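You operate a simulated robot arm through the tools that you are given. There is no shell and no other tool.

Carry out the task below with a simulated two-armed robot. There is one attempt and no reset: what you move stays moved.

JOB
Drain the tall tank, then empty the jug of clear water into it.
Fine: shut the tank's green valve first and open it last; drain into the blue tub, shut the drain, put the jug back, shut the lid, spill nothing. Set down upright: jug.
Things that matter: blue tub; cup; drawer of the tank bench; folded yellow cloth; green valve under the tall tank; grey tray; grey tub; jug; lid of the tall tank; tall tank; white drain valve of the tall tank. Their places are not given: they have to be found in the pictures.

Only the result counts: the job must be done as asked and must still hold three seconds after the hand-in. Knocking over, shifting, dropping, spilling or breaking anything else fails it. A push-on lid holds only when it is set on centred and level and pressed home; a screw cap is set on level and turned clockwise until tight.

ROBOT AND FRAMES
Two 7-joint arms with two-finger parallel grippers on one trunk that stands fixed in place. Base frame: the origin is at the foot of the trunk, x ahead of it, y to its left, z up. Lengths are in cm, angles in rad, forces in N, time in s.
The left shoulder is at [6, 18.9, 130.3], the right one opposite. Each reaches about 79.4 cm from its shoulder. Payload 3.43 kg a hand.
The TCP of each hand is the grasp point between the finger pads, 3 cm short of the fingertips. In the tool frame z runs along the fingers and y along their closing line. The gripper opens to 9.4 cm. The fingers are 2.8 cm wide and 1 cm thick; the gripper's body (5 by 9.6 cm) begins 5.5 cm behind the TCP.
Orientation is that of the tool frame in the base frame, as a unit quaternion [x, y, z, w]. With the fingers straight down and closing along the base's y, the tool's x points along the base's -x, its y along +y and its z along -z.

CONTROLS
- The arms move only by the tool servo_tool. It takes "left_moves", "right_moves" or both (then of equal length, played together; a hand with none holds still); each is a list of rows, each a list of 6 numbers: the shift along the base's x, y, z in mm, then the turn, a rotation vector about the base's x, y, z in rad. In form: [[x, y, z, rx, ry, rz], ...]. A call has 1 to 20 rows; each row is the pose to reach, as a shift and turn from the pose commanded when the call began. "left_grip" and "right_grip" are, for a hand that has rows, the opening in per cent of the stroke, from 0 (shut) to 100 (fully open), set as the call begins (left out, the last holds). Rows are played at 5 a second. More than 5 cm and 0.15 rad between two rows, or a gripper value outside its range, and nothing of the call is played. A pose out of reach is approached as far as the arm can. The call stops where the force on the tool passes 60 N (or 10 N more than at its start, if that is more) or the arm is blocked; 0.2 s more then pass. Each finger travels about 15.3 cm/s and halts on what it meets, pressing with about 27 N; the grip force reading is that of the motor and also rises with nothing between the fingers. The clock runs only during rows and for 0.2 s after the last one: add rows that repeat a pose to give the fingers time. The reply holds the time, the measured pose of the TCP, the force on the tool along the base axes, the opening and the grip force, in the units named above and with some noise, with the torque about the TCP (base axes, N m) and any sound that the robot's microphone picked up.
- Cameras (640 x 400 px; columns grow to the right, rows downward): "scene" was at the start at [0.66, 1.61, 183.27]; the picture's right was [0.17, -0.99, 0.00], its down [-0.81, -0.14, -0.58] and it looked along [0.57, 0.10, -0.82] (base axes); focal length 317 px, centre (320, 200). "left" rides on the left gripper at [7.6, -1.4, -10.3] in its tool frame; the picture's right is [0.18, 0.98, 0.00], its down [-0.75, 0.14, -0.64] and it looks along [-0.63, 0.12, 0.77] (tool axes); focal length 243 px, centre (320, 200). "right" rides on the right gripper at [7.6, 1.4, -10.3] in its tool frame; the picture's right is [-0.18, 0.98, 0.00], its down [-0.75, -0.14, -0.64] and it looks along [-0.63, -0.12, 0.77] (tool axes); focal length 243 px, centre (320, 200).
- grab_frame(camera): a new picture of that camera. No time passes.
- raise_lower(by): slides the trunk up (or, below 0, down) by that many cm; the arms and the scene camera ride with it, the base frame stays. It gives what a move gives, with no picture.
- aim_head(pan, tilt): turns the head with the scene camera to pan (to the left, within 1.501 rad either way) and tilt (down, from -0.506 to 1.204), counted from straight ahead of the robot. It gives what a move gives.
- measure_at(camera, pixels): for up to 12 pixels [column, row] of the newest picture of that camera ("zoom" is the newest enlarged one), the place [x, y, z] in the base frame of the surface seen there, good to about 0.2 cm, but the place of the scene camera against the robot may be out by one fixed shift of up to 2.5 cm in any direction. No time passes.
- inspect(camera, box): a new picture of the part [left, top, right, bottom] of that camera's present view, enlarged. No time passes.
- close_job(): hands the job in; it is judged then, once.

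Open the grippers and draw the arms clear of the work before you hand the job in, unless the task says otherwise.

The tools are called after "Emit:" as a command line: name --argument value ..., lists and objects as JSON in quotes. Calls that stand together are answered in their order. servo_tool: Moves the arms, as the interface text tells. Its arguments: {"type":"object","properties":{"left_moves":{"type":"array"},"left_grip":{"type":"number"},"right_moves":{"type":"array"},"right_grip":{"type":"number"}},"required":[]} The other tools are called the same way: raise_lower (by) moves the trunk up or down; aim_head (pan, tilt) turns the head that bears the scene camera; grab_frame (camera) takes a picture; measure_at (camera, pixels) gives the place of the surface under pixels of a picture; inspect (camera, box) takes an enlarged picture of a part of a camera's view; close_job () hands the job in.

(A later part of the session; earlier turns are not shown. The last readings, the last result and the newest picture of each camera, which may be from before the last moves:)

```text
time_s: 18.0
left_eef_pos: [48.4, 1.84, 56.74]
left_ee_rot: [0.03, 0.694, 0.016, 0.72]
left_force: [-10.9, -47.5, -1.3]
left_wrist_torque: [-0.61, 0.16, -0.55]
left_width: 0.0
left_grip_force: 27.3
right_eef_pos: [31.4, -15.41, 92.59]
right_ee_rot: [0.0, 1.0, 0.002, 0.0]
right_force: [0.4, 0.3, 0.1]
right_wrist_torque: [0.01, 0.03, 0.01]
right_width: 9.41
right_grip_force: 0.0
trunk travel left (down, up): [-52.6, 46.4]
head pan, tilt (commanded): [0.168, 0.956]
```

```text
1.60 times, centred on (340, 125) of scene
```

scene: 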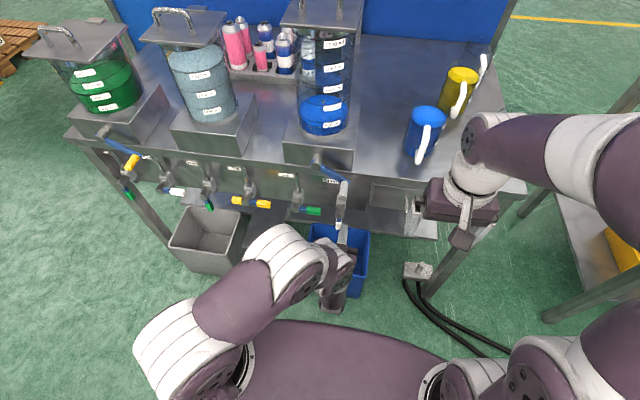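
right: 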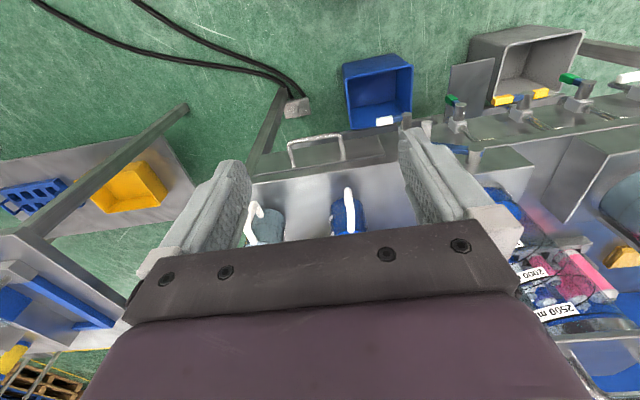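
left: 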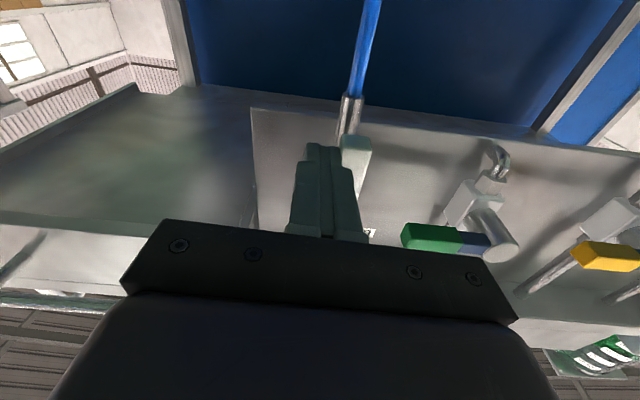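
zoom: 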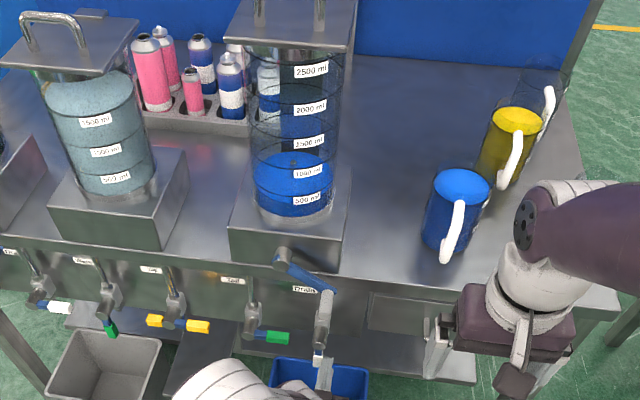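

The drain is open: a blue stream falls into the tub and the tank's level is already around 1000 ml. I'll release the pressure on the lever, retreat, and reposition on the lever's +y side while it drains.

Emit:
servo_tool --left_moves '[[0, -15, 0, 0, 0, 0], [-35, -20, 0, 0, 0, 0], [-65, -20, 0, 0, 0, 0], [-65, 10, 0, 0, 0, 0], [-65, 43.5, 0, 0, 0, 0], [-65, 43.5, 0, 0, 0, 0], [-65, 43.5, 0, 0, 0, 0], [-65, 43.5, 0, 0, 0, 0], [-65, 43.5, 0, 0, 0, 0], [-65, 43.5, 0, 0, 0, 0]]'

Emit:
grab_frame --camera "left"

Emit:
inspect --camera "scene" --box '[240, 0, 400, 250]'

```text
time_s: 20.2
left_eef_pos: [41.84, 6.61, 56.61]
left_ee_rot: [0.025, 0.695, 0.02, 0.718]
left_force: [0.2, 0.0, -0.5]
left_wrist_torque: [0.01, 0.0, 0.01]
left_width: 0.0
left_grip_force: 26.8
right_eef_pos: [31.6, -14.93, 92.51]
right_ee_rot: [0.0, 1.0, 0.0, -0.001]
right_force: [0.0, -0.5, 0.0]
right_wrist_torque: [0.03, 0.04, 0.0]
right_width: 9.4
right_grip_force: 0.1
trunk travel left (down, up): [-52.6, 46.4]
head pan, tilt (commanded): [0.168, 0.956]
```

```text
taken
```

left: 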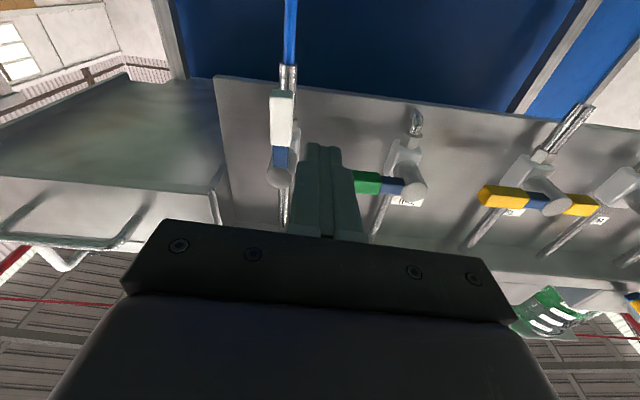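

```text
1.60 times, centred on (320, 125) of scene
```

zoom: 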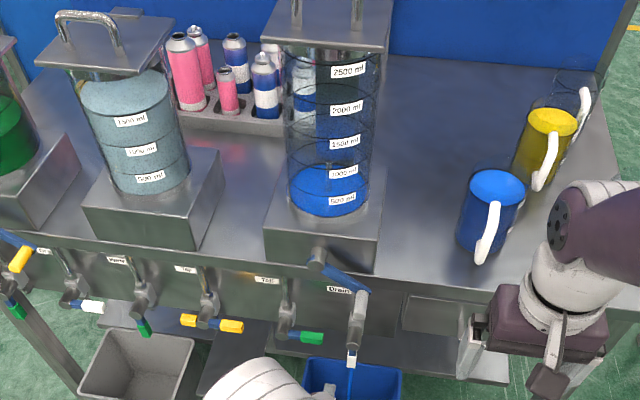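

The level keeps dropping (now near 700–800 ml) and the stream runs into the tub. I'll wait with repeated rows.

Emit:
servo_tool --left_moves '[[0, 0, 0, 0, 0, 0], [0, 0, 0, 0, 0, 0], [0, 0, 0, 0, 0, 0], [0, 0, 0, 0, 0, 0], [0, 0, 0, 0, 0, 0], [0, 0, 0, 0, 0, 0], [0, 0, 0, 0, 0, 0], [0, 0, 0, 0, 0, 0], [0, 0, 0, 0, 0, 0], [0, 0, 0, 0, 0, 0], [0, 0, 0, 0, 0, 0], [0, 0, 0, 0, 0, 0], [0, 0, 0, 0, 0, 0], [0, 0, 0, 0, 0, 0], [0, 0, 0, 0, 0, 0], [0, 0, 0, 0, 0, 0], [0, 0, 0, 0, 0, 0], [0, 0, 0, 0, 0, 0], [0, 0, 0, 0, 0, 0], [0, 0, 0, 0, 0, 0]]'

Emit:
inspect --camera "scene" --box '[240, 0, 400, 250]'

Emit:
grab_frame --camera "right"

```text
time_s: 24.4
left_eef_pos: [41.78, 6.65, 56.59]
left_ee_rot: [0.025, 0.695, 0.02, 0.718]
left_force: [-0.9, 0.5, 0.6]
left_wrist_torque: [0.01, -0.01, -0.01]
left_width: 0.0
left_grip_force: 26.8
right_eef_pos: [31.6, -14.91, 92.54]
right_ee_rot: [0.0, 1.0, 0.0, 0.0]
right_force: [0.5, 0.3, 0.3]
right_wrist_torque: [-0.04, -0.05, 0.03]
right_width: 9.37
right_grip_force: 0.1
trunk travel left (down, up): [-52.6, 46.4]
head pan, tilt (commanded): [0.168, 0.956]
```

```text
1.60 times, centred on (320, 125) of scene
```

zoom: 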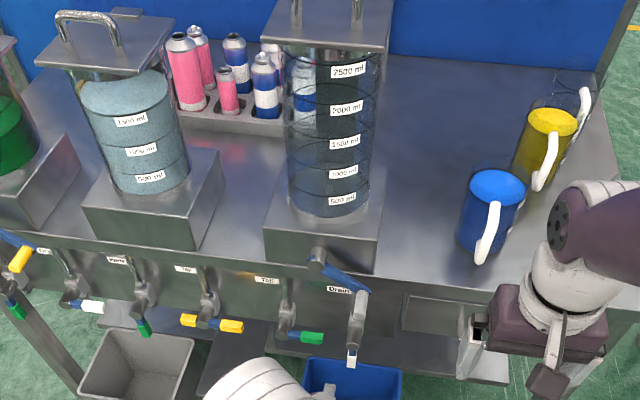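

```text
taken
```

right: 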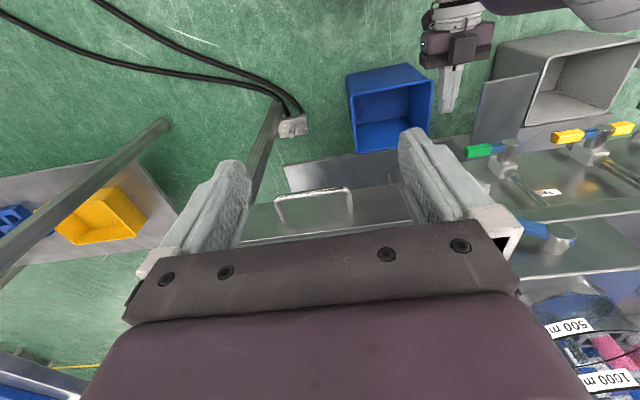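

The tank looks empty. I'll check closely for remaining liquid and whether the stream has stopped.

Emit:
inspect --camera "scene" --box '[290, 60, 370, 150]'

Emit:
grab_frame --camera "left"

Emit:
inspect --camera "scene" --box '[280, 180, 400, 260]'

```text
4.44 times, centred on (330, 105) of scene
```

zoom: 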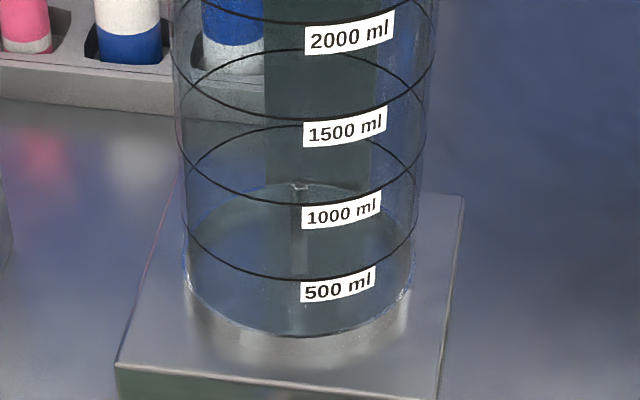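

```text
taken
```

left: 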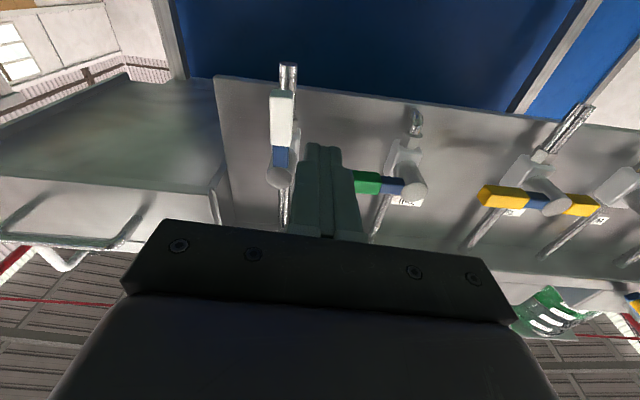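

```text
5.00 times, centred on (340, 220) of scene
```

zoom: 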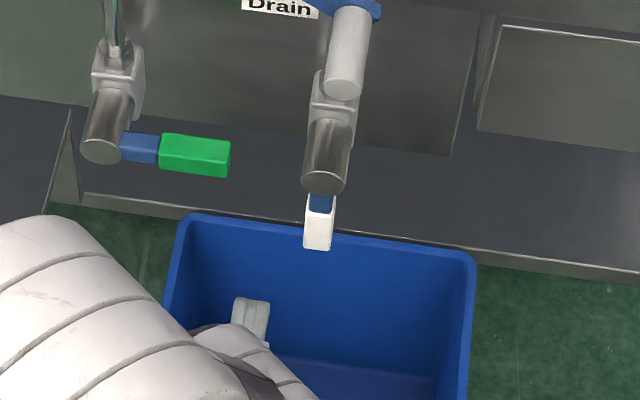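

Tank is empty and the stream has stopped. I'll shut the white drain: forward on the lever's +y side, then push the arc back to horizontal, and retreat.

Emit:
servo_tool --left_moves '[[35, 0, 0, 0, 0, 0], [65, 0, 0, 0, 0, 0], [65, -11.5, 0, 0, 0, 0], [65, -23.9, -3.4, 0, 0, 0], [65, -37.9, -3.8, 0, 0, 0], [65, -52.7, -0.3, 0, 0, 0], [65, -66.9, 7.7, 0, 0, 0], [65, -78.9, 20.2, 0, 0, 0], [65, -85.5, 31.5, 0, 0, 0], [65, -87, 37.5, 0, 0, 0], [65, -87, 40.5, 0, 0, 0]]'

Emit:
grab_frame --camera "left"

Emit:
inspect --camera "scene" --box '[280, 180, 400, 260]'

```text
time_s: 26.8
left_eef_pos: [48.35, -1.84, 60.16]
left_ee_rot: [0.028, 0.7, 0.02, 0.714]
left_force: [-6.4, -5.0, -34.2]
left_wrist_torque: [0.04, 0.96, 0.17]
left_width: 0.0
left_grip_force: 27.0
right_eef_pos: [31.78, -15.03, 92.29]
right_ee_rot: [0.0, 1.0, 0.001, -0.001]
right_force: [0.8, 0.5, 0.0]
right_wrist_torque: [-0.03, 0.01, 0.01]
right_width: 9.39
right_grip_force: 0.1
trunk travel left (down, up): [-52.6, 46.4]
head pan, tilt (commanded): [0.168, 0.956]
```

```text
taken
```

left: 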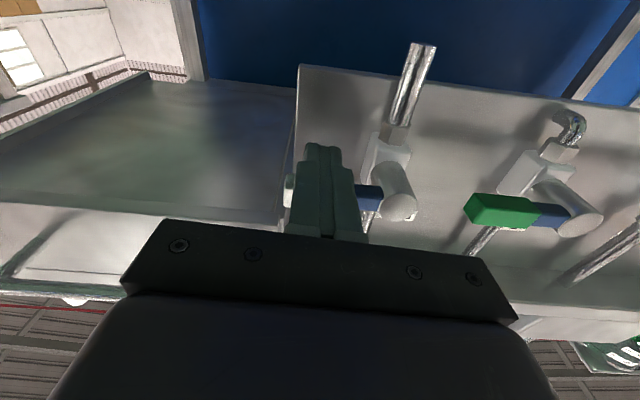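

```text
5.00 times, centred on (340, 220) of scene
```

zoom: 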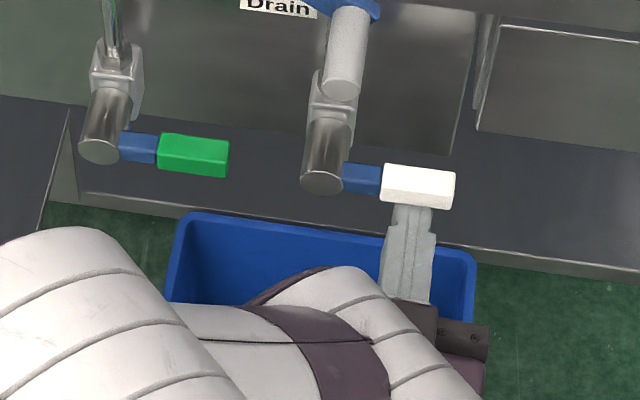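

The white drain is horizontal (shut), stop felt at ~34 N. I'll retreat the left hand from the lever.

Emit:
servo_tool --left_moves '[[0, 0, -15, 0, 0, 0], [-30, 0, -20, 0, 0, 0], [-65, 0, -20, 0, 0, 0], [-80, 40, -20, 0, 0, 0], [-90, 80, -20, 0, 0, 0], [-100, 120, -10, 0, 0, 0], [-105, 160, 0, 0, 0, 0], [-110, 200, 10, 0, 0, 0]]'

Emit:
raise_lower --by 25

Emit:
grab_frame --camera "scene"

Emit:
grab_frame --camera "left"

Emit:
grab_frame --camera "right"

```text
time_s: 28.6
left_eef_pos: [37.23, 18.02, 61.71]
left_ee_rot: [0.025, 0.695, 0.02, 0.718]
left_force: [-0.7, -0.4, 1.0]
left_wrist_torque: [-0.05, -0.03, 0.01]
left_width: 0.02
left_grip_force: 27.2
right_eef_pos: [31.59, -14.85, 92.38]
right_ee_rot: [0.0, 1.0, -0.001, 0.0]
right_force: [0.5, -0.2, 0.2]
right_wrist_torque: [-0.05, -0.01, -0.02]
right_width: 9.38
right_grip_force: 0.1
trunk travel left (down, up): [-52.6, 46.4]
head pan, tilt (commanded): [0.168, 0.956]
```

```text
time_s: 31.2
left_eef_pos: [37.39, 18.1, 86.64]
left_ee_rot: [0.025, 0.695, 0.019, 0.718]
left_force: [-0.2, 0.3, -0.3]
left_wrist_torque: [-0.01, -0.01, 0.02]
left_width: 0.0
left_grip_force: 26.7
right_eef_pos: [31.49, -15.08, 117.5]
right_ee_rot: [0.0, 1.0, -0.001, 0.001]
right_force: [0.0, 0.1, 0.1]
right_wrist_torque: [-0.01, 0.01, 0.01]
right_width: 9.39
right_grip_force: 0.0
trunk travel left (down, up): [-77.6, 21.4]
head pan, tilt (commanded): [0.168, 0.956]
```

```text
taken
```

scene: 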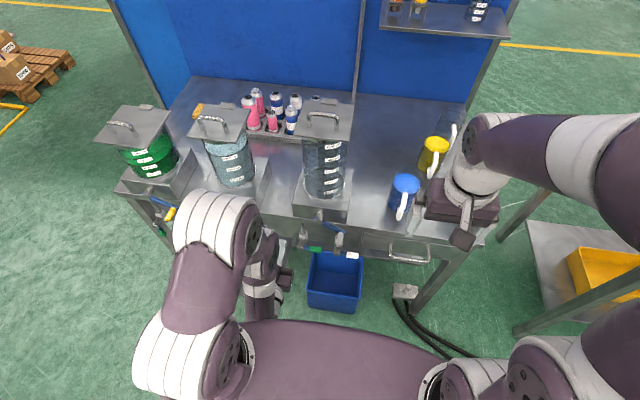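

```text
taken
```

left: 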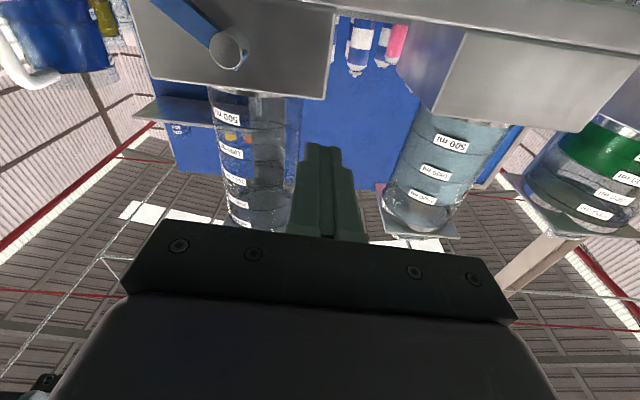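

```text
taken
```

right: 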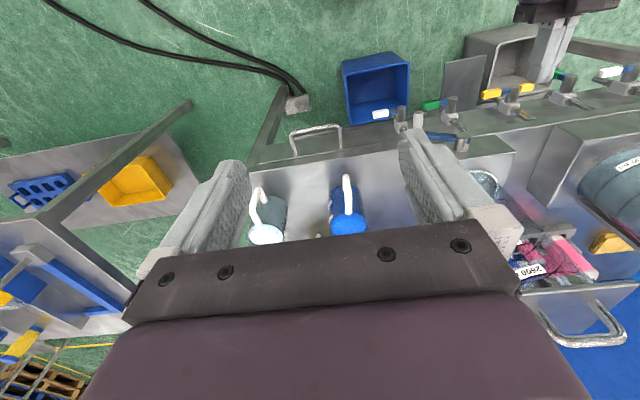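

Now I'll examine the tall tank's lid, its handle and hinge.

Emit:
inspect --camera "scene" --box '[280, 80, 380, 220]'

Emit:
measure_at --camera "zoom" --pixels '[[215, 180], [370, 190], [257, 70], [375, 75], [256, 105], [330, 108], [290, 95], [310, 95], [300, 73], [330, 70], [290, 200], [300, 140]]'

Emit:
inspect --camera "scene" --box '[295, 95, 365, 150]'

Emit:
measure_at --camera "zoom" --pixels '[[130, 170], [370, 170], [250, 145], [150, 190], [345, 190], [240, 90], [60, 300], [400, 330], [120, 80], [540, 90], [230, 260], [250, 320]]'

```text
2.86 times, centred on (330, 150) of scene
```

zoom: 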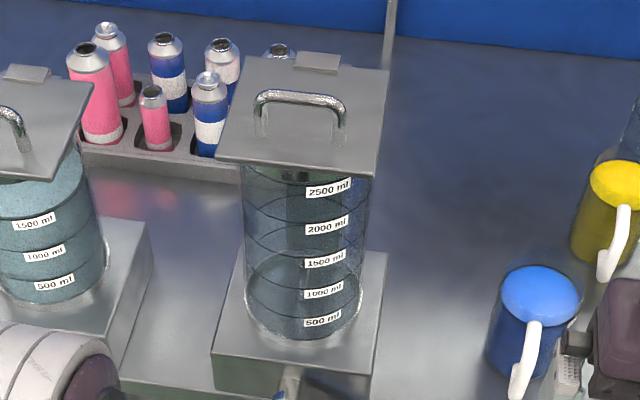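

```text
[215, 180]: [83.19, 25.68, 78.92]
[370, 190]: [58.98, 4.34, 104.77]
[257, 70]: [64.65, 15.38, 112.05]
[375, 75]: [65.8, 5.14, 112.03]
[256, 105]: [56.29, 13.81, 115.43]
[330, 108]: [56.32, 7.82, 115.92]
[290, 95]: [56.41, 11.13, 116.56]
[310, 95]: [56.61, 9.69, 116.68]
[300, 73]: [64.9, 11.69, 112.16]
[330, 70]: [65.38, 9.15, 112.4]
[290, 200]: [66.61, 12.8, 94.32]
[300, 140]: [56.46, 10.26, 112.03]
```

```text
7.27 times, centred on (330, 122) of scene
```

zoom: 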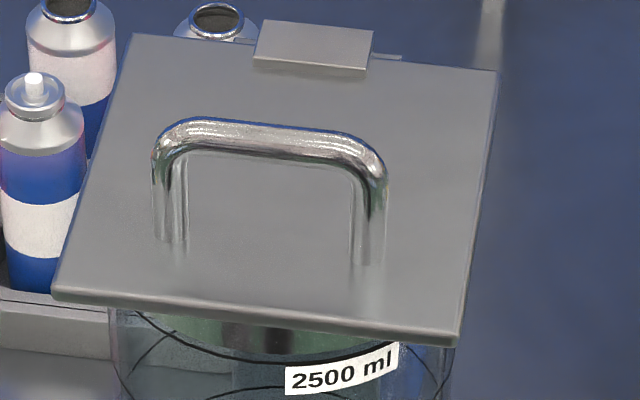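

```text
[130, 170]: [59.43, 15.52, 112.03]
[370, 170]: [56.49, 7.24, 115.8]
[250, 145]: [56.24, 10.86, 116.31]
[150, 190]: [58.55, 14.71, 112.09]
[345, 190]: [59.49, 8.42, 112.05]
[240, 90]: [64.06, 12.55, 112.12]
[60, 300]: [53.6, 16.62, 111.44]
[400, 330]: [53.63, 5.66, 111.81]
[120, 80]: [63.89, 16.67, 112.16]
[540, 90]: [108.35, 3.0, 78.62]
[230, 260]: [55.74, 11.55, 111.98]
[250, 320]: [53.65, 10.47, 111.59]
```

The lid is a 13 cm square plate, top at z≈113.4, hinged at the rear (x≈66.5), with a bow handle at (56.6, 11, 118). Now I'll examine the clear jug closely with the right camera.

Emit:
inspect --camera "right" --box '[220, 150, 380, 250]'

Emit:
measure_at --camera "zoom" --pixels '[[130, 150], [130, 190], [125, 240], [160, 230], [175, 190], [190, 230], [150, 330], [195, 330], [240, 340], [185, 370], [120, 350], [265, 300]]'

```text
4.00 times, centred on (300, 200) of right
```

zoom: 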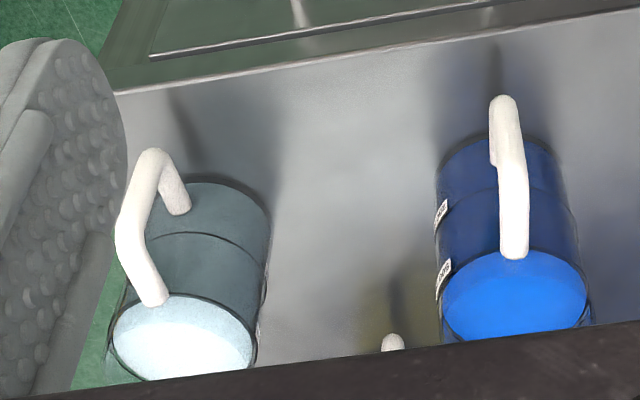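

```text
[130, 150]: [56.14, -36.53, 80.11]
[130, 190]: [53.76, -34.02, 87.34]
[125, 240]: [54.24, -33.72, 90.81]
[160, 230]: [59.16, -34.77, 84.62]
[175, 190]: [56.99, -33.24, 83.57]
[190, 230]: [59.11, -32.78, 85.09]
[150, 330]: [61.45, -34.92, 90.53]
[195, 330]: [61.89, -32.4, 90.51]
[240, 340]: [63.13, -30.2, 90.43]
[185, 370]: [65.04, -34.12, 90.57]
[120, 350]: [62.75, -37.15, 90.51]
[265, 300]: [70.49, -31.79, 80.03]
```

The clear jug's handle points straight at the robot (x≈54, y≈−34), body about 8.5 cm wide, water level z≈90.5. First I'll open the lid with the left hand: move up in front of the lid's front-left corner and look from below.

Emit:
servo_tool --left_moves '[[5, -3, 40, 0, 0, 0], [10, -6, 80, 0, 0, 0], [20, -10, 120, 0, 0, 0], [35, -13, 160, 0, 0, 0], [46, -16, 192, 0, 0, 0]]'

Emit:
grab_frame --camera "left"

Emit:
grab_frame --camera "scene"

```text
time_s: 32.4
left_eef_pos: [41.78, 16.56, 105.97]
left_ee_rot: [0.025, 0.696, 0.02, 0.718]
left_force: [0.1, 0.4, -0.3]
left_wrist_torque: [-0.02, 0.0, -0.02]
left_width: 0.0
left_grip_force: 27.0
right_eef_pos: [31.48, -14.96, 117.42]
right_ee_rot: [0.0, 1.0, 0.001, 0.001]
right_force: [0.3, 0.6, -1.1]
right_wrist_torque: [-0.01, 0.02, 0.03]
right_width: 9.39
right_grip_force: 0.0
trunk travel left (down, up): [-77.6, 21.4]
head pan, tilt (commanded): [0.168, 0.956]
```

```text
taken
```

left: 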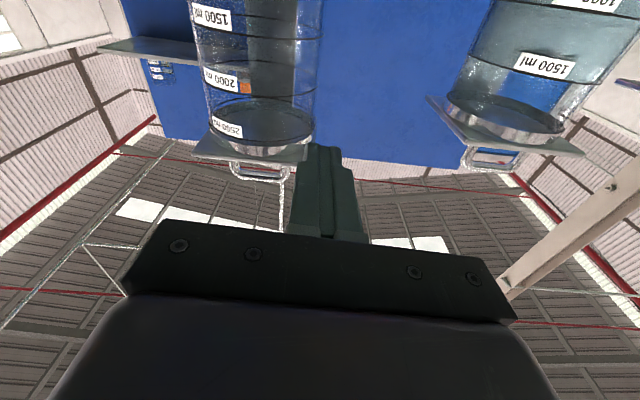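

```text
taken
```

scene: 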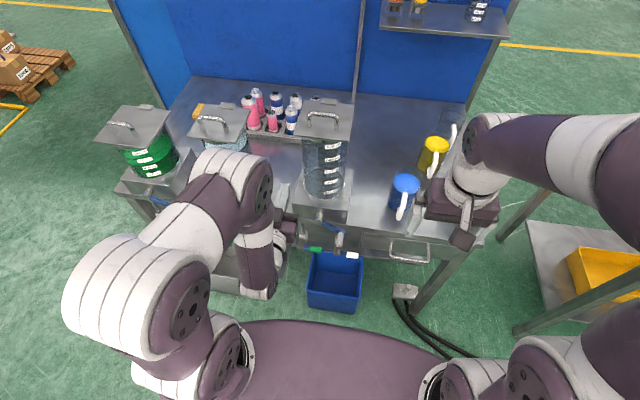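

I'll enlarge the left camera's view of the lid corner and measure it.

Emit:
inspect --camera "left" --box '[180, 80, 340, 190]'

Emit:
measure_at --camera "zoom" --pixels '[[60, 290], [490, 300], [520, 240], [490, 270], [300, 320], [300, 285], [510, 180], [400, 260], [200, 350], [380, 350], [80, 180], [545, 60]]'

Emit:
inspect --camera "left" --box '[420, 50, 600, 190]'

```text
3.64 times, centred on (260, 135) of left
```

zoom: 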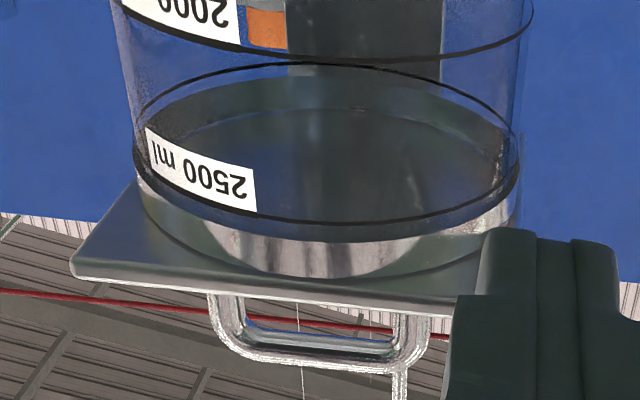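

```text
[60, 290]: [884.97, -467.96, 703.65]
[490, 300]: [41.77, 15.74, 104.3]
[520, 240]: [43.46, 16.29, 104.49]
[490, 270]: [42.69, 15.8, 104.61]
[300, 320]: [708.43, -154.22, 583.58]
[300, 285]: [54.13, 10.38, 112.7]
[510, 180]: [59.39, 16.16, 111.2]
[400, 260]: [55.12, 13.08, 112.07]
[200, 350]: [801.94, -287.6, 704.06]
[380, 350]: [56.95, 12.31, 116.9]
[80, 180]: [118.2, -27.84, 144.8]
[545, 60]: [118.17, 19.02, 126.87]
```

```text
2.86 times, centred on (510, 120) of left
```

zoom: 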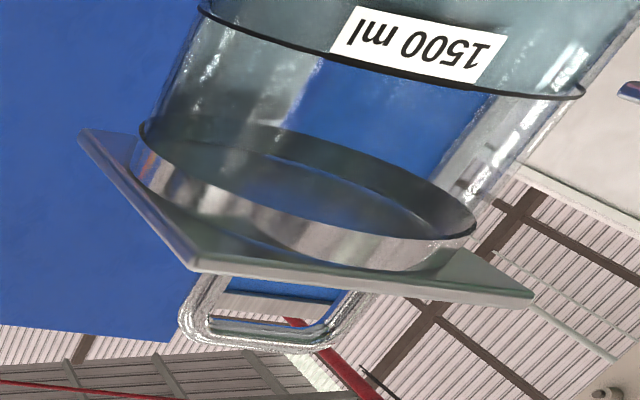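

The lid's underside is at z≈112.7, its collar has radius ≈5.5, so the front-left corner overhangs. I'll slide the closed fingers under that corner (tip to x≈56.3, y≈16.2, z≈109.5).

Emit:
servo_tool --left_moves '[[20, -2, 25, 0, 0, 0], [45, -4, 35, 0, 0, 0], [70, -4, 35, 0, 0, 0], [95, -4, 35, 0, 0, 0], [114, -4, 35, 0, 0, 0]]'

Emit:
grab_frame --camera "left"

Emit:
inspect --camera "scene" --box '[260, 90, 380, 240]'

```text
time_s: 33.6
left_eef_pos: [53.41, 16.06, 109.33]
left_ee_rot: [0.025, 0.696, 0.02, 0.718]
left_force: [1.0, 0.1, -0.3]
left_wrist_torque: [0.0, 0.02, -0.01]
left_width: 0.02
left_grip_force: 27.0
right_eef_pos: [31.61, -14.91, 117.43]
right_ee_rot: [-0.001, 1.0, 0.0, 0.0]
right_force: [0.1, -0.1, -0.2]
right_wrist_torque: [0.0, 0.05, -0.01]
right_width: 9.41
right_grip_force: 0.0
trunk travel left (down, up): [-77.6, 21.4]
head pan, tilt (commanded): [0.168, 0.956]
```

```text
taken
```

left: 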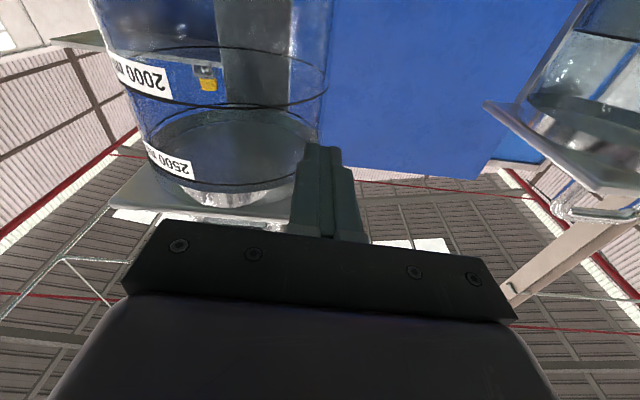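

```text
2.67 times, centred on (320, 165) of scene
```

zoom: 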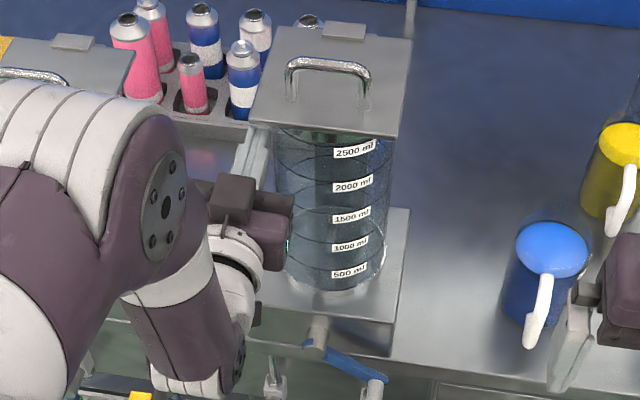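

The fingers are under the corner. I'll lift along an arc about the rear hinge, first to about 30°, and check.

Emit:
servo_tool --left_moves '[[0, 0, 12, 0, 0, 0], [0, 0, 19.7, 0, 0, 0], [0.5, 0, 28, 0, 0, 0], [0.5, 0, 37.4, 0, 0, 0], [3, 0, 46, 0, 0, 0], [5, 0, 54.6, 0, 0, 0], [9, 0, 62.7, 0, 0, 0], [12.6, 0, 70.7, 0, 0, 0]]'

Emit:
grab_frame --camera "left"

Emit:
inspect --camera "scene" --box '[260, 70, 400, 220]'

```text
time_s: 35.4
left_eef_pos: [54.67, 16.04, 116.52]
left_ee_rot: [0.026, 0.695, 0.02, 0.718]
left_force: [-0.4, -0.4, -2.0]
left_wrist_torque: [0.01, 0.01, 0.01]
left_width: 0.01
left_grip_force: 26.5
right_eef_pos: [31.57, -15.0, 117.54]
right_ee_rot: [0.0, 1.0, 0.001, 0.0]
right_force: [0.9, -0.8, 0.6]
right_wrist_torque: [-0.02, 0.04, -0.02]
right_width: 9.38
right_grip_force: 0.1
trunk travel left (down, up): [-77.6, 21.4]
head pan, tilt (commanded): [0.168, 0.956]
```

```text
taken
```

left: 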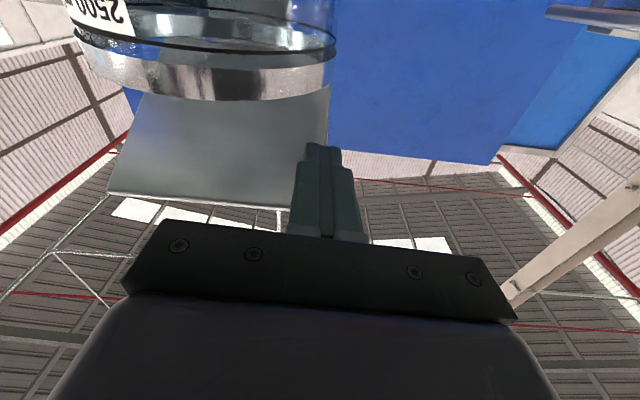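

```text
2.67 times, centred on (330, 145) of scene
```

zoom: 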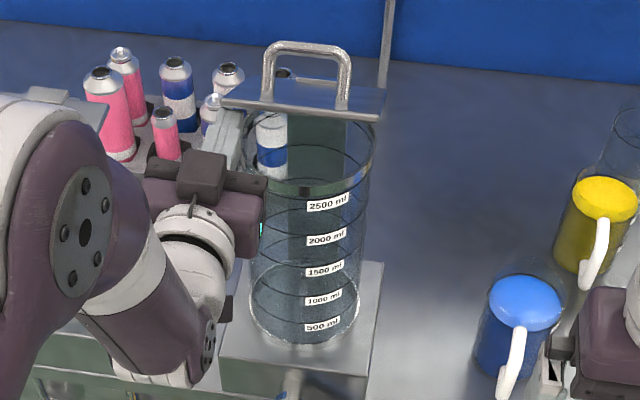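

The lid rises easily (≈2 N). I'll continue the arc to about 85°.

Emit:
servo_tool --left_moves '[[5, 0, 7.5, 0, 0, 0], [10.2, 0, 14.6, 0, 0, 0], [16.3, 0, 21, 0, 0, 0], [22.7, 0, 27.1, 0, 0, 0], [30, 0, 32.4, 0, 0, 0], [37.3, 0, 37.3, 0, 0, 0], [45.3, 0, 41.3, 0, 0, 0], [53.4, 0, 44.8, 0, 0, 0], [62, 0, 47.3, 0, 0, 0], [70.6, 0, 49.4, 0, 0, 0], [79.5, 0, 50.4, 0, 0, 0]]'

Emit:
grab_frame --camera "left"

Emit:
inspect --camera "scene" --box '[260, 50, 400, 220]'

```text
time_s: 37.8
left_eef_pos: [62.65, 16.16, 121.59]
left_ee_rot: [0.024, 0.696, 0.019, 0.718]
left_force: [-0.5, -0.6, 0.1]
left_wrist_torque: [0.01, 0.01, 0.02]
left_width: 0.0
left_grip_force: 27.0
right_eef_pos: [31.66, -14.97, 117.46]
right_ee_rot: [0.0, 1.0, 0.0, 0.001]
right_force: [0.2, -0.8, -0.6]
right_wrist_torque: [0.03, 0.03, 0.01]
right_width: 9.41
right_grip_force: 0.1
trunk travel left (down, up): [-77.6, 21.4]
head pan, tilt (commanded): [0.168, 0.956]
```

```text
taken
```

left: 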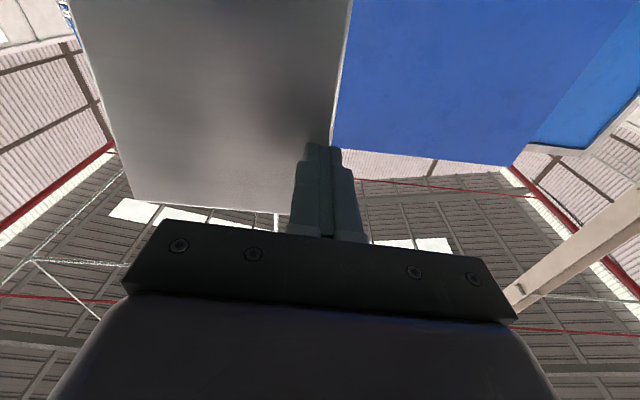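

```text
2.35 times, centred on (330, 135) of scene
```

zoom: 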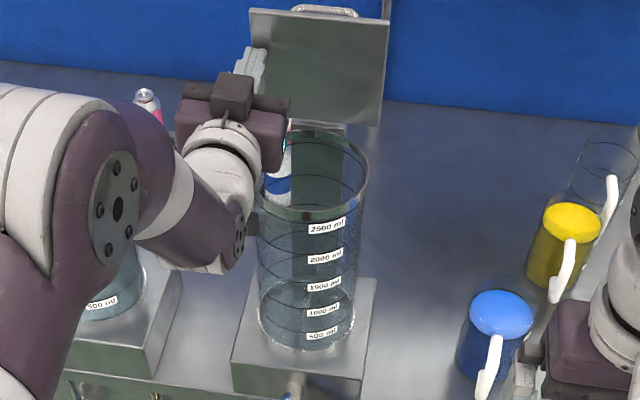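

The lid is nearly vertical. I'll measure its plane to learn the actual angle.

Emit:
measure_at --camera "zoom" --pixels '[[270, 25], [375, 35], [365, 112], [300, 105], [320, 60], [355, 175], [362, 165], [350, 200], [320, 135], [310, 218], [330, 10], [275, 145]]'

Emit:
measure_at --camera "left" --pixels '[[150, 180], [320, 50], [120, 30], [250, 100], [300, 140], [200, 190]]'

```text
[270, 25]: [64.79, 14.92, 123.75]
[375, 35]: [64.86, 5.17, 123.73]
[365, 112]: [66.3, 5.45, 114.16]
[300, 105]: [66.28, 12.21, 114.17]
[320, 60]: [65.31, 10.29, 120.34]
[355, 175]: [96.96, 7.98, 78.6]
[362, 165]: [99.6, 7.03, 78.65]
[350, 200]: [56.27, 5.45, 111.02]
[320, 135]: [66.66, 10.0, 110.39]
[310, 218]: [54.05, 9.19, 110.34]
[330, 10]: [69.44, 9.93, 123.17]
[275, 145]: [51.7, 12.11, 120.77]
```

```text
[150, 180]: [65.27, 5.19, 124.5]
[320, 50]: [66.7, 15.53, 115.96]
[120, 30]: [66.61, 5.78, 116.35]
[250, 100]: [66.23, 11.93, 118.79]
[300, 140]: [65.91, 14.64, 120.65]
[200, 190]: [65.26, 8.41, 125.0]
```

The lid stands at ≈80°. I'll push it on past vertical in small steps, watching the force for the hinge's stop.

Emit:
servo_tool --left_moves '[[7, 0, 0.5, 0, 0, 0], [14, 0, 0.5, 0, 0, 0], [21, 0, 0.5, 0, 0, 0], [28, 0, 0, 0, 0, 0], [35, 0, -1, 0, 0, 0], [42, 0, -2, 0, 0, 0]]'

Emit:
grab_frame --camera "left"

Emit:
inspect --camera "scene" --box '[260, 50, 400, 220]'

Emit:
measure_at --camera "left" --pixels '[[150, 180], [320, 50], [120, 30], [250, 100], [200, 150], [200, 190]]'

```text
time_s: 39.2
left_eef_pos: [66.02, 16.01, 121.56]
left_ee_rot: [0.025, 0.695, 0.021, 0.719]
left_force: [-31.9, -1.3, -1.6]
left_wrist_torque: [-0.05, 0.48, -0.04]
left_width: 0.0
left_grip_force: 26.9
right_eef_pos: [30.77, -15.17, 117.62]
right_ee_rot: [0.0, 1.0, 0.001, 0.003]
right_force: [-0.6, 0.3, -0.3]
right_wrist_torque: [0.01, 0.01, 0.02]
right_width: 9.4
right_grip_force: 0.1
trunk travel left (down, up): [-77.6, 21.4]
head pan, tilt (commanded): [0.168, 0.956]
```

```text
taken
```

left: 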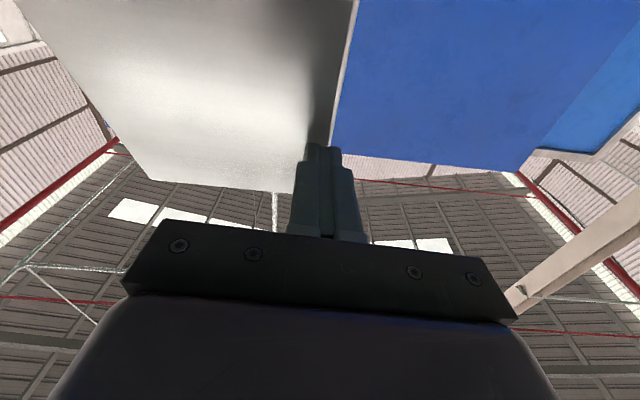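

```text
2.35 times, centred on (330, 135) of scene
```

zoom: 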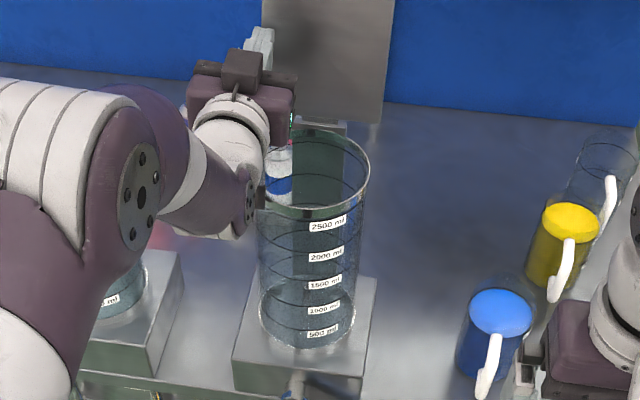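

```text
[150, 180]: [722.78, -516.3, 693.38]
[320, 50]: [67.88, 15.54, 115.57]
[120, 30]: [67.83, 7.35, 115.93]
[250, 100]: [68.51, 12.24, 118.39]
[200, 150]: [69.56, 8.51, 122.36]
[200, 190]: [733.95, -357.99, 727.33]
```

The lid hit its stop at ≈104° (past vertical). I'll draw the left hand back and check that the lid stays open.

Emit:
servo_tool --left_moves '[[20, 0, 0, 0, 0, 0], [-20, 0, 0, 0, 0, 0], [-60, 0, 0, 0, 0, 0], [-100, 10, 0, 0, 0, 0], [-140, 30, 0, 0, 0, 0], [-180, 50, 0, 0, 0, 0], [-220, 70, -20, 0, 0, 0], [-250, 90, -50, 0, 0, 0]]'

Emit:
grab_frame --camera "scene"

Emit:
inspect --camera "scene" --box '[260, 50, 400, 220]'

```text
time_s: 39.5
left_eef_pos: [66.18, 16.01, 121.67]
left_ee_rot: [0.027, 0.694, 0.019, 0.719]
left_force: [-35.3, 0.0, 7.3]
left_wrist_torque: [-0.1, 0.22, 0.07]
left_width: 0.0
left_grip_force: 26.9
right_eef_pos: [30.7, -14.96, 117.79]
right_ee_rot: [0.001, 1.0, 0.0, 0.005]
right_force: [-0.5, -0.1, -0.3]
right_wrist_torque: [0.03, 0.0, -0.02]
right_width: 9.41
right_grip_force: 0.0
trunk travel left (down, up): [-77.6, 21.4]
head pan, tilt (commanded): [0.168, 0.956]
stopped in row 1 (left hand): the force on the tool passed its limit at 69 N (the readings are from after the stop); the commanded pose is now the measured one
```

```text
taken
```

scene: 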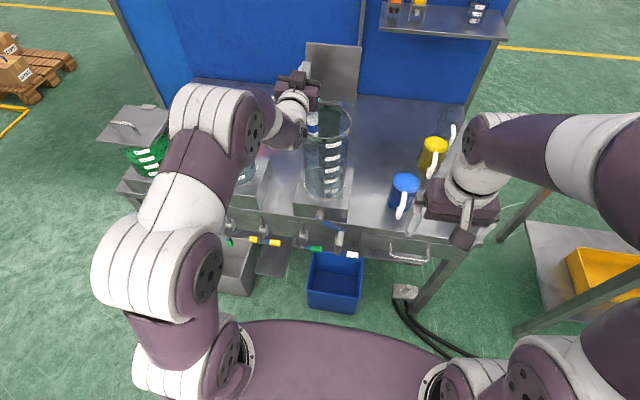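

```text
2.35 times, centred on (330, 135) of scene
```

zoom: 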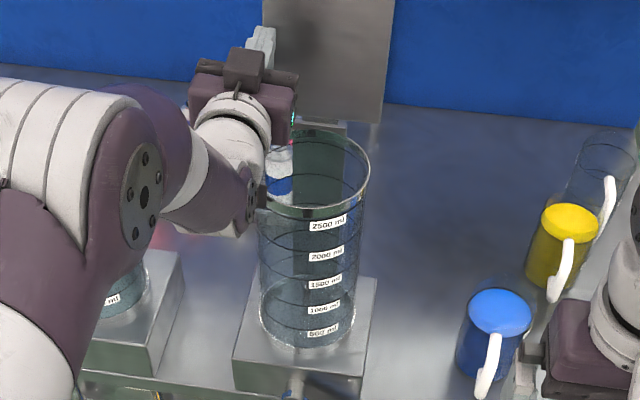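

My first row was mistakenly forward; the call stopped at once and nothing seems displaced. Now I really draw back toward −x.

Emit:
servo_tool --left_moves '[[-20, 0, 0, 0, 0, 0], [-50, 0, 0, 0, 0, 0], [-90, 5, 0, 0, 0, 0], [-130, 15, 0, 0, 0, 0], [-170, 30, 0, 0, 0, 0], [-210, 50, -10, 0, 0, 0], [-245, 70, -30, 0, 0, 0], [-275, 90, -60, 0, 0, 0]]'

Emit:
grab_frame --camera "scene"

Emit:
inspect --camera "scene" --box '[260, 40, 400, 220]'

```text
time_s: 41.3
left_eef_pos: [39.57, 25.2, 114.86]
left_ee_rot: [0.024, 0.699, 0.018, 0.715]
left_force: [-0.7, 0.4, -0.5]
left_wrist_torque: [0.01, -0.02, -0.02]
left_width: 0.02
left_grip_force: 27.3
right_eef_pos: [31.48, -14.88, 117.38]
right_ee_rot: [0.0, 1.0, -0.001, 0.0]
right_force: [0.9, -0.2, 0.0]
right_wrist_torque: [-0.02, -0.01, 0.05]
right_width: 9.43
right_grip_force: 0.0
trunk travel left (down, up): [-77.6, 21.4]
head pan, tilt (commanded): [0.168, 0.956]
```

```text
taken
```

scene: 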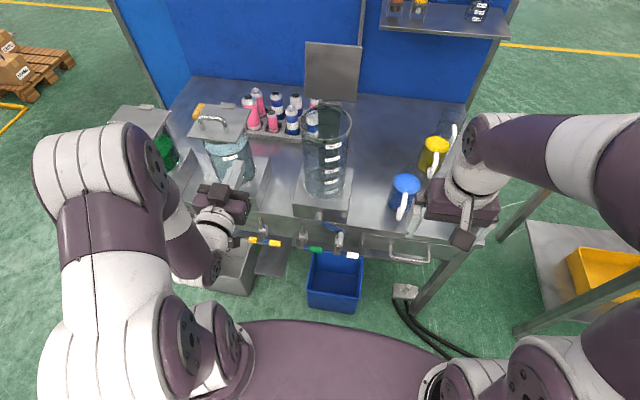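

```text
2.22 times, centred on (330, 130) of scene
```

zoom: 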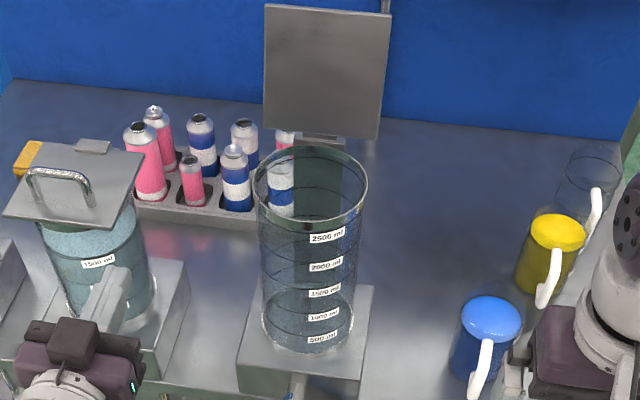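

The lid stays open by itself. Now I'll prepare the right hand: turn it to point forward while moving it to about (40, −30, 106), clear of the bench items.

Emit:
servo_tool --right_moves '[[7, -12, -10, 0, -0.131, 0], [14, -25, -20, 0, -0.262, 0], [21, -37, -30, 0, -0.393, 0], [28, -50, -40, 0, -0.524, 0], [35, -62, -50, 0, -0.655, 0], [42, -75, -60, 0, -0.785, 0], [49, -87, -70, 0, -0.916, 0], [56, -100, -80, 0, -1.047, 0], [63, -112, -90, 0, -1.178, 0], [70, -125, -100, 0, -1.309, 0], [77, -137, -110, 0, -1.44, 0], [85, -150, -120, 0, -1.571, 0]]' --right_grip 100

Emit:
grab_frame --camera "scene"

Emit:
grab_frame --camera "right"

```text
time_s: 43.9
left_eef_pos: [39.83, 25.11, 114.86]
left_ee_rot: [0.027, 0.698, 0.02, 0.715]
left_force: [-0.4, -0.2, -0.6]
left_wrist_torque: [0.0, 0.01, 0.05]
left_width: 0.0
left_grip_force: 27.3
right_eef_pos: [40.18, -30.06, 105.34]
right_ee_rot: [0.001, 0.706, 0.001, 0.708]
right_force: [-0.1, -0.1, 0.3]
right_wrist_torque: [-0.01, -0.02, 0.02]
right_width: 9.4
right_grip_force: 0.1
right hand out of reach, approached as far as the arm can: row 5, 6
trunk travel left (down, up): [-77.6, 21.4]
head pan, tilt (commanded): [0.168, 0.956]
```

```text
taken
```

scene: 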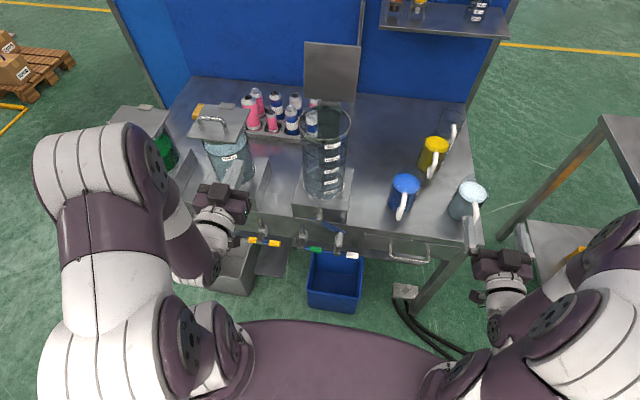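

```text
taken
```

right: 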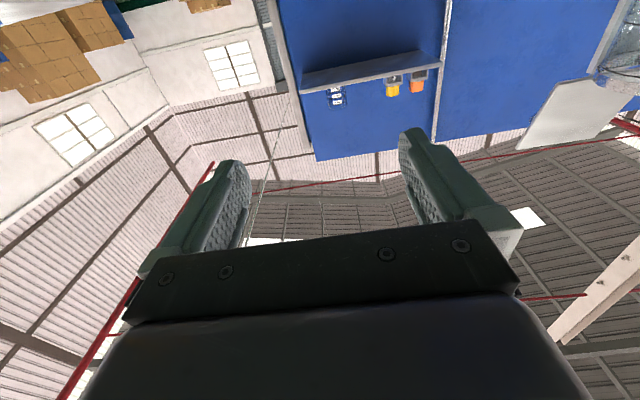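

The clear jug is now visible at (468,200) in the scene view. I'll enlarge and measure it.

Emit:
inspect --camera "scene" --box '[420, 160, 510, 250]'

Emit:
measure_at --camera "zoom" --pixels '[[255, 130], [320, 95], [420, 120], [330, 165], [340, 185], [355, 220], [350, 270], [345, 300], [215, 200], [230, 240], [410, 180], [300, 290]]'

Emit:
measure_at --camera "zoom" --pixels '[[248, 115], [405, 90], [430, 140], [320, 250], [260, 260], [390, 240], [400, 300], [440, 250], [380, 340], [325, 270], [365, 250], [335, 320]]'

```text
4.44 times, centred on (465, 205) of scene
```

zoom: 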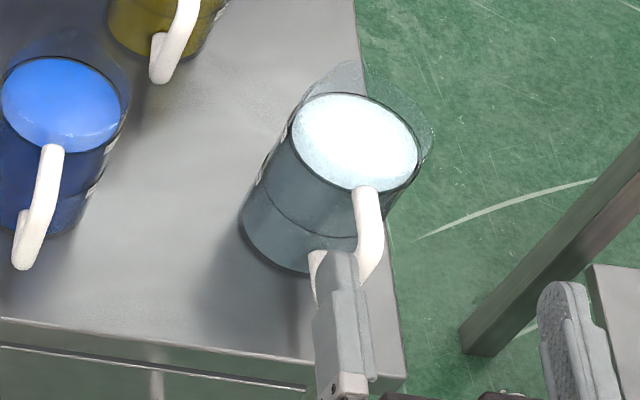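

```text
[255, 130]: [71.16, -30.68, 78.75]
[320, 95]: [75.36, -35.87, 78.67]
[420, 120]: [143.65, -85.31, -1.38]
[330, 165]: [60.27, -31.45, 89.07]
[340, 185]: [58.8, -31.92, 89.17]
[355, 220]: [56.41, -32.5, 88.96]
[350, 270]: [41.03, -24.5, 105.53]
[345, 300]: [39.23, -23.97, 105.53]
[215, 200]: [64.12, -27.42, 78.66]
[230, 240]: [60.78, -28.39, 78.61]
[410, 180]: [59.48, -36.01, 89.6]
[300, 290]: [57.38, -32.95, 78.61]
```

```text
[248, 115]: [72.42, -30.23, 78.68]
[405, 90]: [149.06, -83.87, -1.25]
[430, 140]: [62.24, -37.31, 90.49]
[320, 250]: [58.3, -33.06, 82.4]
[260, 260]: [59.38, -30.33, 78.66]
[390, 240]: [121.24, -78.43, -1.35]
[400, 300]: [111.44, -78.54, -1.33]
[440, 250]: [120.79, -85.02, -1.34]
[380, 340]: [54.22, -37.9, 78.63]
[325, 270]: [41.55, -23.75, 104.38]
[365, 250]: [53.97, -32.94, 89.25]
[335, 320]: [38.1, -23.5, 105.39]
```

I'll measure the jug's water-rim edge points more densely to get its centre and diameter.

Emit:
measure_at --camera "zoom" --pixels '[[296, 130], [415, 155], [345, 97], [350, 187], [310, 165], [385, 185], [300, 115], [400, 120], [320, 105], [375, 103], [330, 178], [410, 140]]'

Emit:
measure_at --camera "zoom" --pixels '[[275, 170], [250, 215], [262, 240], [290, 262], [400, 200], [370, 280], [378, 210], [375, 240], [365, 265], [355, 200], [315, 262], [420, 172]]'

```text
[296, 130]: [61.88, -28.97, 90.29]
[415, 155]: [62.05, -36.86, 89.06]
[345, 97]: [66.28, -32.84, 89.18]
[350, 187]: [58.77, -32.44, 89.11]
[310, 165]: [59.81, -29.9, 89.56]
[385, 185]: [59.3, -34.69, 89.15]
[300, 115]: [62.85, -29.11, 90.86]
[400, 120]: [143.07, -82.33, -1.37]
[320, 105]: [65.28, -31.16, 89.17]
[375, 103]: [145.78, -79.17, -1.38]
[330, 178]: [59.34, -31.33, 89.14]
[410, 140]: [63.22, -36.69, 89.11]
```

```text
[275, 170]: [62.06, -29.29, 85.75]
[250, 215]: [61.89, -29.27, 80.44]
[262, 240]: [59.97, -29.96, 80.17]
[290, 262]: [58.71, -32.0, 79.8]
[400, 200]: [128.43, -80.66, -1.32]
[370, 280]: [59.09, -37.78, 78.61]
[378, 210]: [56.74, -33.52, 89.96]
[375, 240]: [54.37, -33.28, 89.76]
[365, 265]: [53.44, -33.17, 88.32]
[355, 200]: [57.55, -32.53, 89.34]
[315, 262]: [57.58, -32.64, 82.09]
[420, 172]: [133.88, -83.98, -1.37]
```

The jug's axis is at about (62.9, −33.2) with outer diameter ≈8.2 cm; its handle window spans x 55–58.8, z 83.7–89.9. Let me measure the neighbouring table on the right for arm clearance.

Emit:
measure_at --camera "scene" --pixels '[[610, 125], [632, 165], [600, 118], [520, 215], [560, 230], [600, 235], [630, 245], [555, 200], [468, 232], [480, 250], [470, 150], [460, 165]]'

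Emit:
aim_head --pan -0.5 --tilt 0.9

Emit:
grab_frame --camera "scene"

```text
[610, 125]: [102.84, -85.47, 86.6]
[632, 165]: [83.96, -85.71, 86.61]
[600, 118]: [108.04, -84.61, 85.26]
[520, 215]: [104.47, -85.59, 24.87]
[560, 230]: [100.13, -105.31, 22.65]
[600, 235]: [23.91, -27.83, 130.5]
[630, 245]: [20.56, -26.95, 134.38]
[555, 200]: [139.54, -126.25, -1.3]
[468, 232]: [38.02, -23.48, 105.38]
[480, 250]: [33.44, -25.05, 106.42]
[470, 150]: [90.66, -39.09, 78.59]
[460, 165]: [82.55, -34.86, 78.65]
```

```text
time_s: 44.9
left_eef_pos: [39.77, 25.11, 114.87]
left_ee_rot: [0.025, 0.698, 0.02, 0.715]
left_force: [-0.3, -0.1, 0.5]
left_wrist_torque: [-0.01, 0.0, -0.01]
left_width: 0.0
left_grip_force: 27.0
right_eef_pos: [40.13, -30.03, 105.32]
right_ee_rot: [0.0, 0.708, 0.0, 0.706]
right_force: [0.4, -0.8, -0.6]
right_wrist_torque: [0.03, 0.05, 0.01]
right_width: 9.37
right_grip_force: 0.1
trunk travel left (down, up): [-77.6, 21.4]
head pan, tilt (commanded): [-0.499, 0.901]
```

```text
taken
```

scene: 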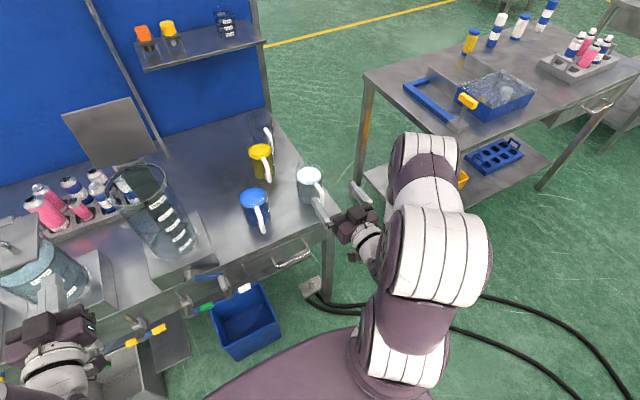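

Good view of the right side; the other table begins at y≈−85, so there is room. I'll enlarge the jug here and take measurements.

Emit:
inspect --camera "scene" --box '[270, 140, 370, 250]'

Emit:
measure_at --camera "zoom" --pixels '[[195, 105], [330, 105], [245, 85], [265, 130], [310, 165], [325, 200], [185, 170], [200, 215], [340, 225], [330, 215], [300, 150], [280, 215]]'

```text
3.64 times, centred on (320, 195) of scene
```

zoom: 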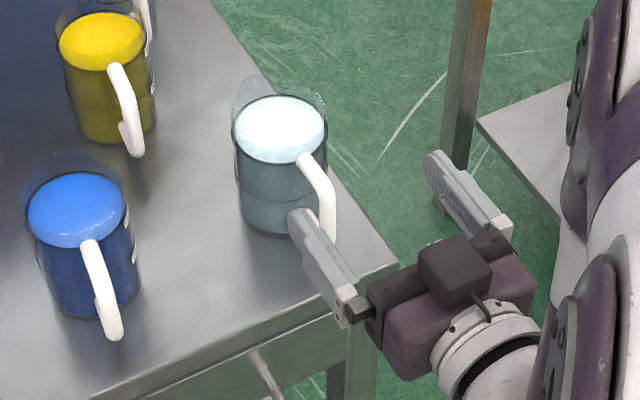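

```text
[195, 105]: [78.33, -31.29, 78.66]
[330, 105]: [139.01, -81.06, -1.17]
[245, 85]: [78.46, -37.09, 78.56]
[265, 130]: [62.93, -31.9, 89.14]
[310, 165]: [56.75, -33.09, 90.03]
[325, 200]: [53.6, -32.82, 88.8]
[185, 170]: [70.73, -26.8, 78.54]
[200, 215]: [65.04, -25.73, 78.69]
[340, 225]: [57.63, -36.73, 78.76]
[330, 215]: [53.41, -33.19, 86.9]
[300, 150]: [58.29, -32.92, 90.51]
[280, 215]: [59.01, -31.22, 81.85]
```

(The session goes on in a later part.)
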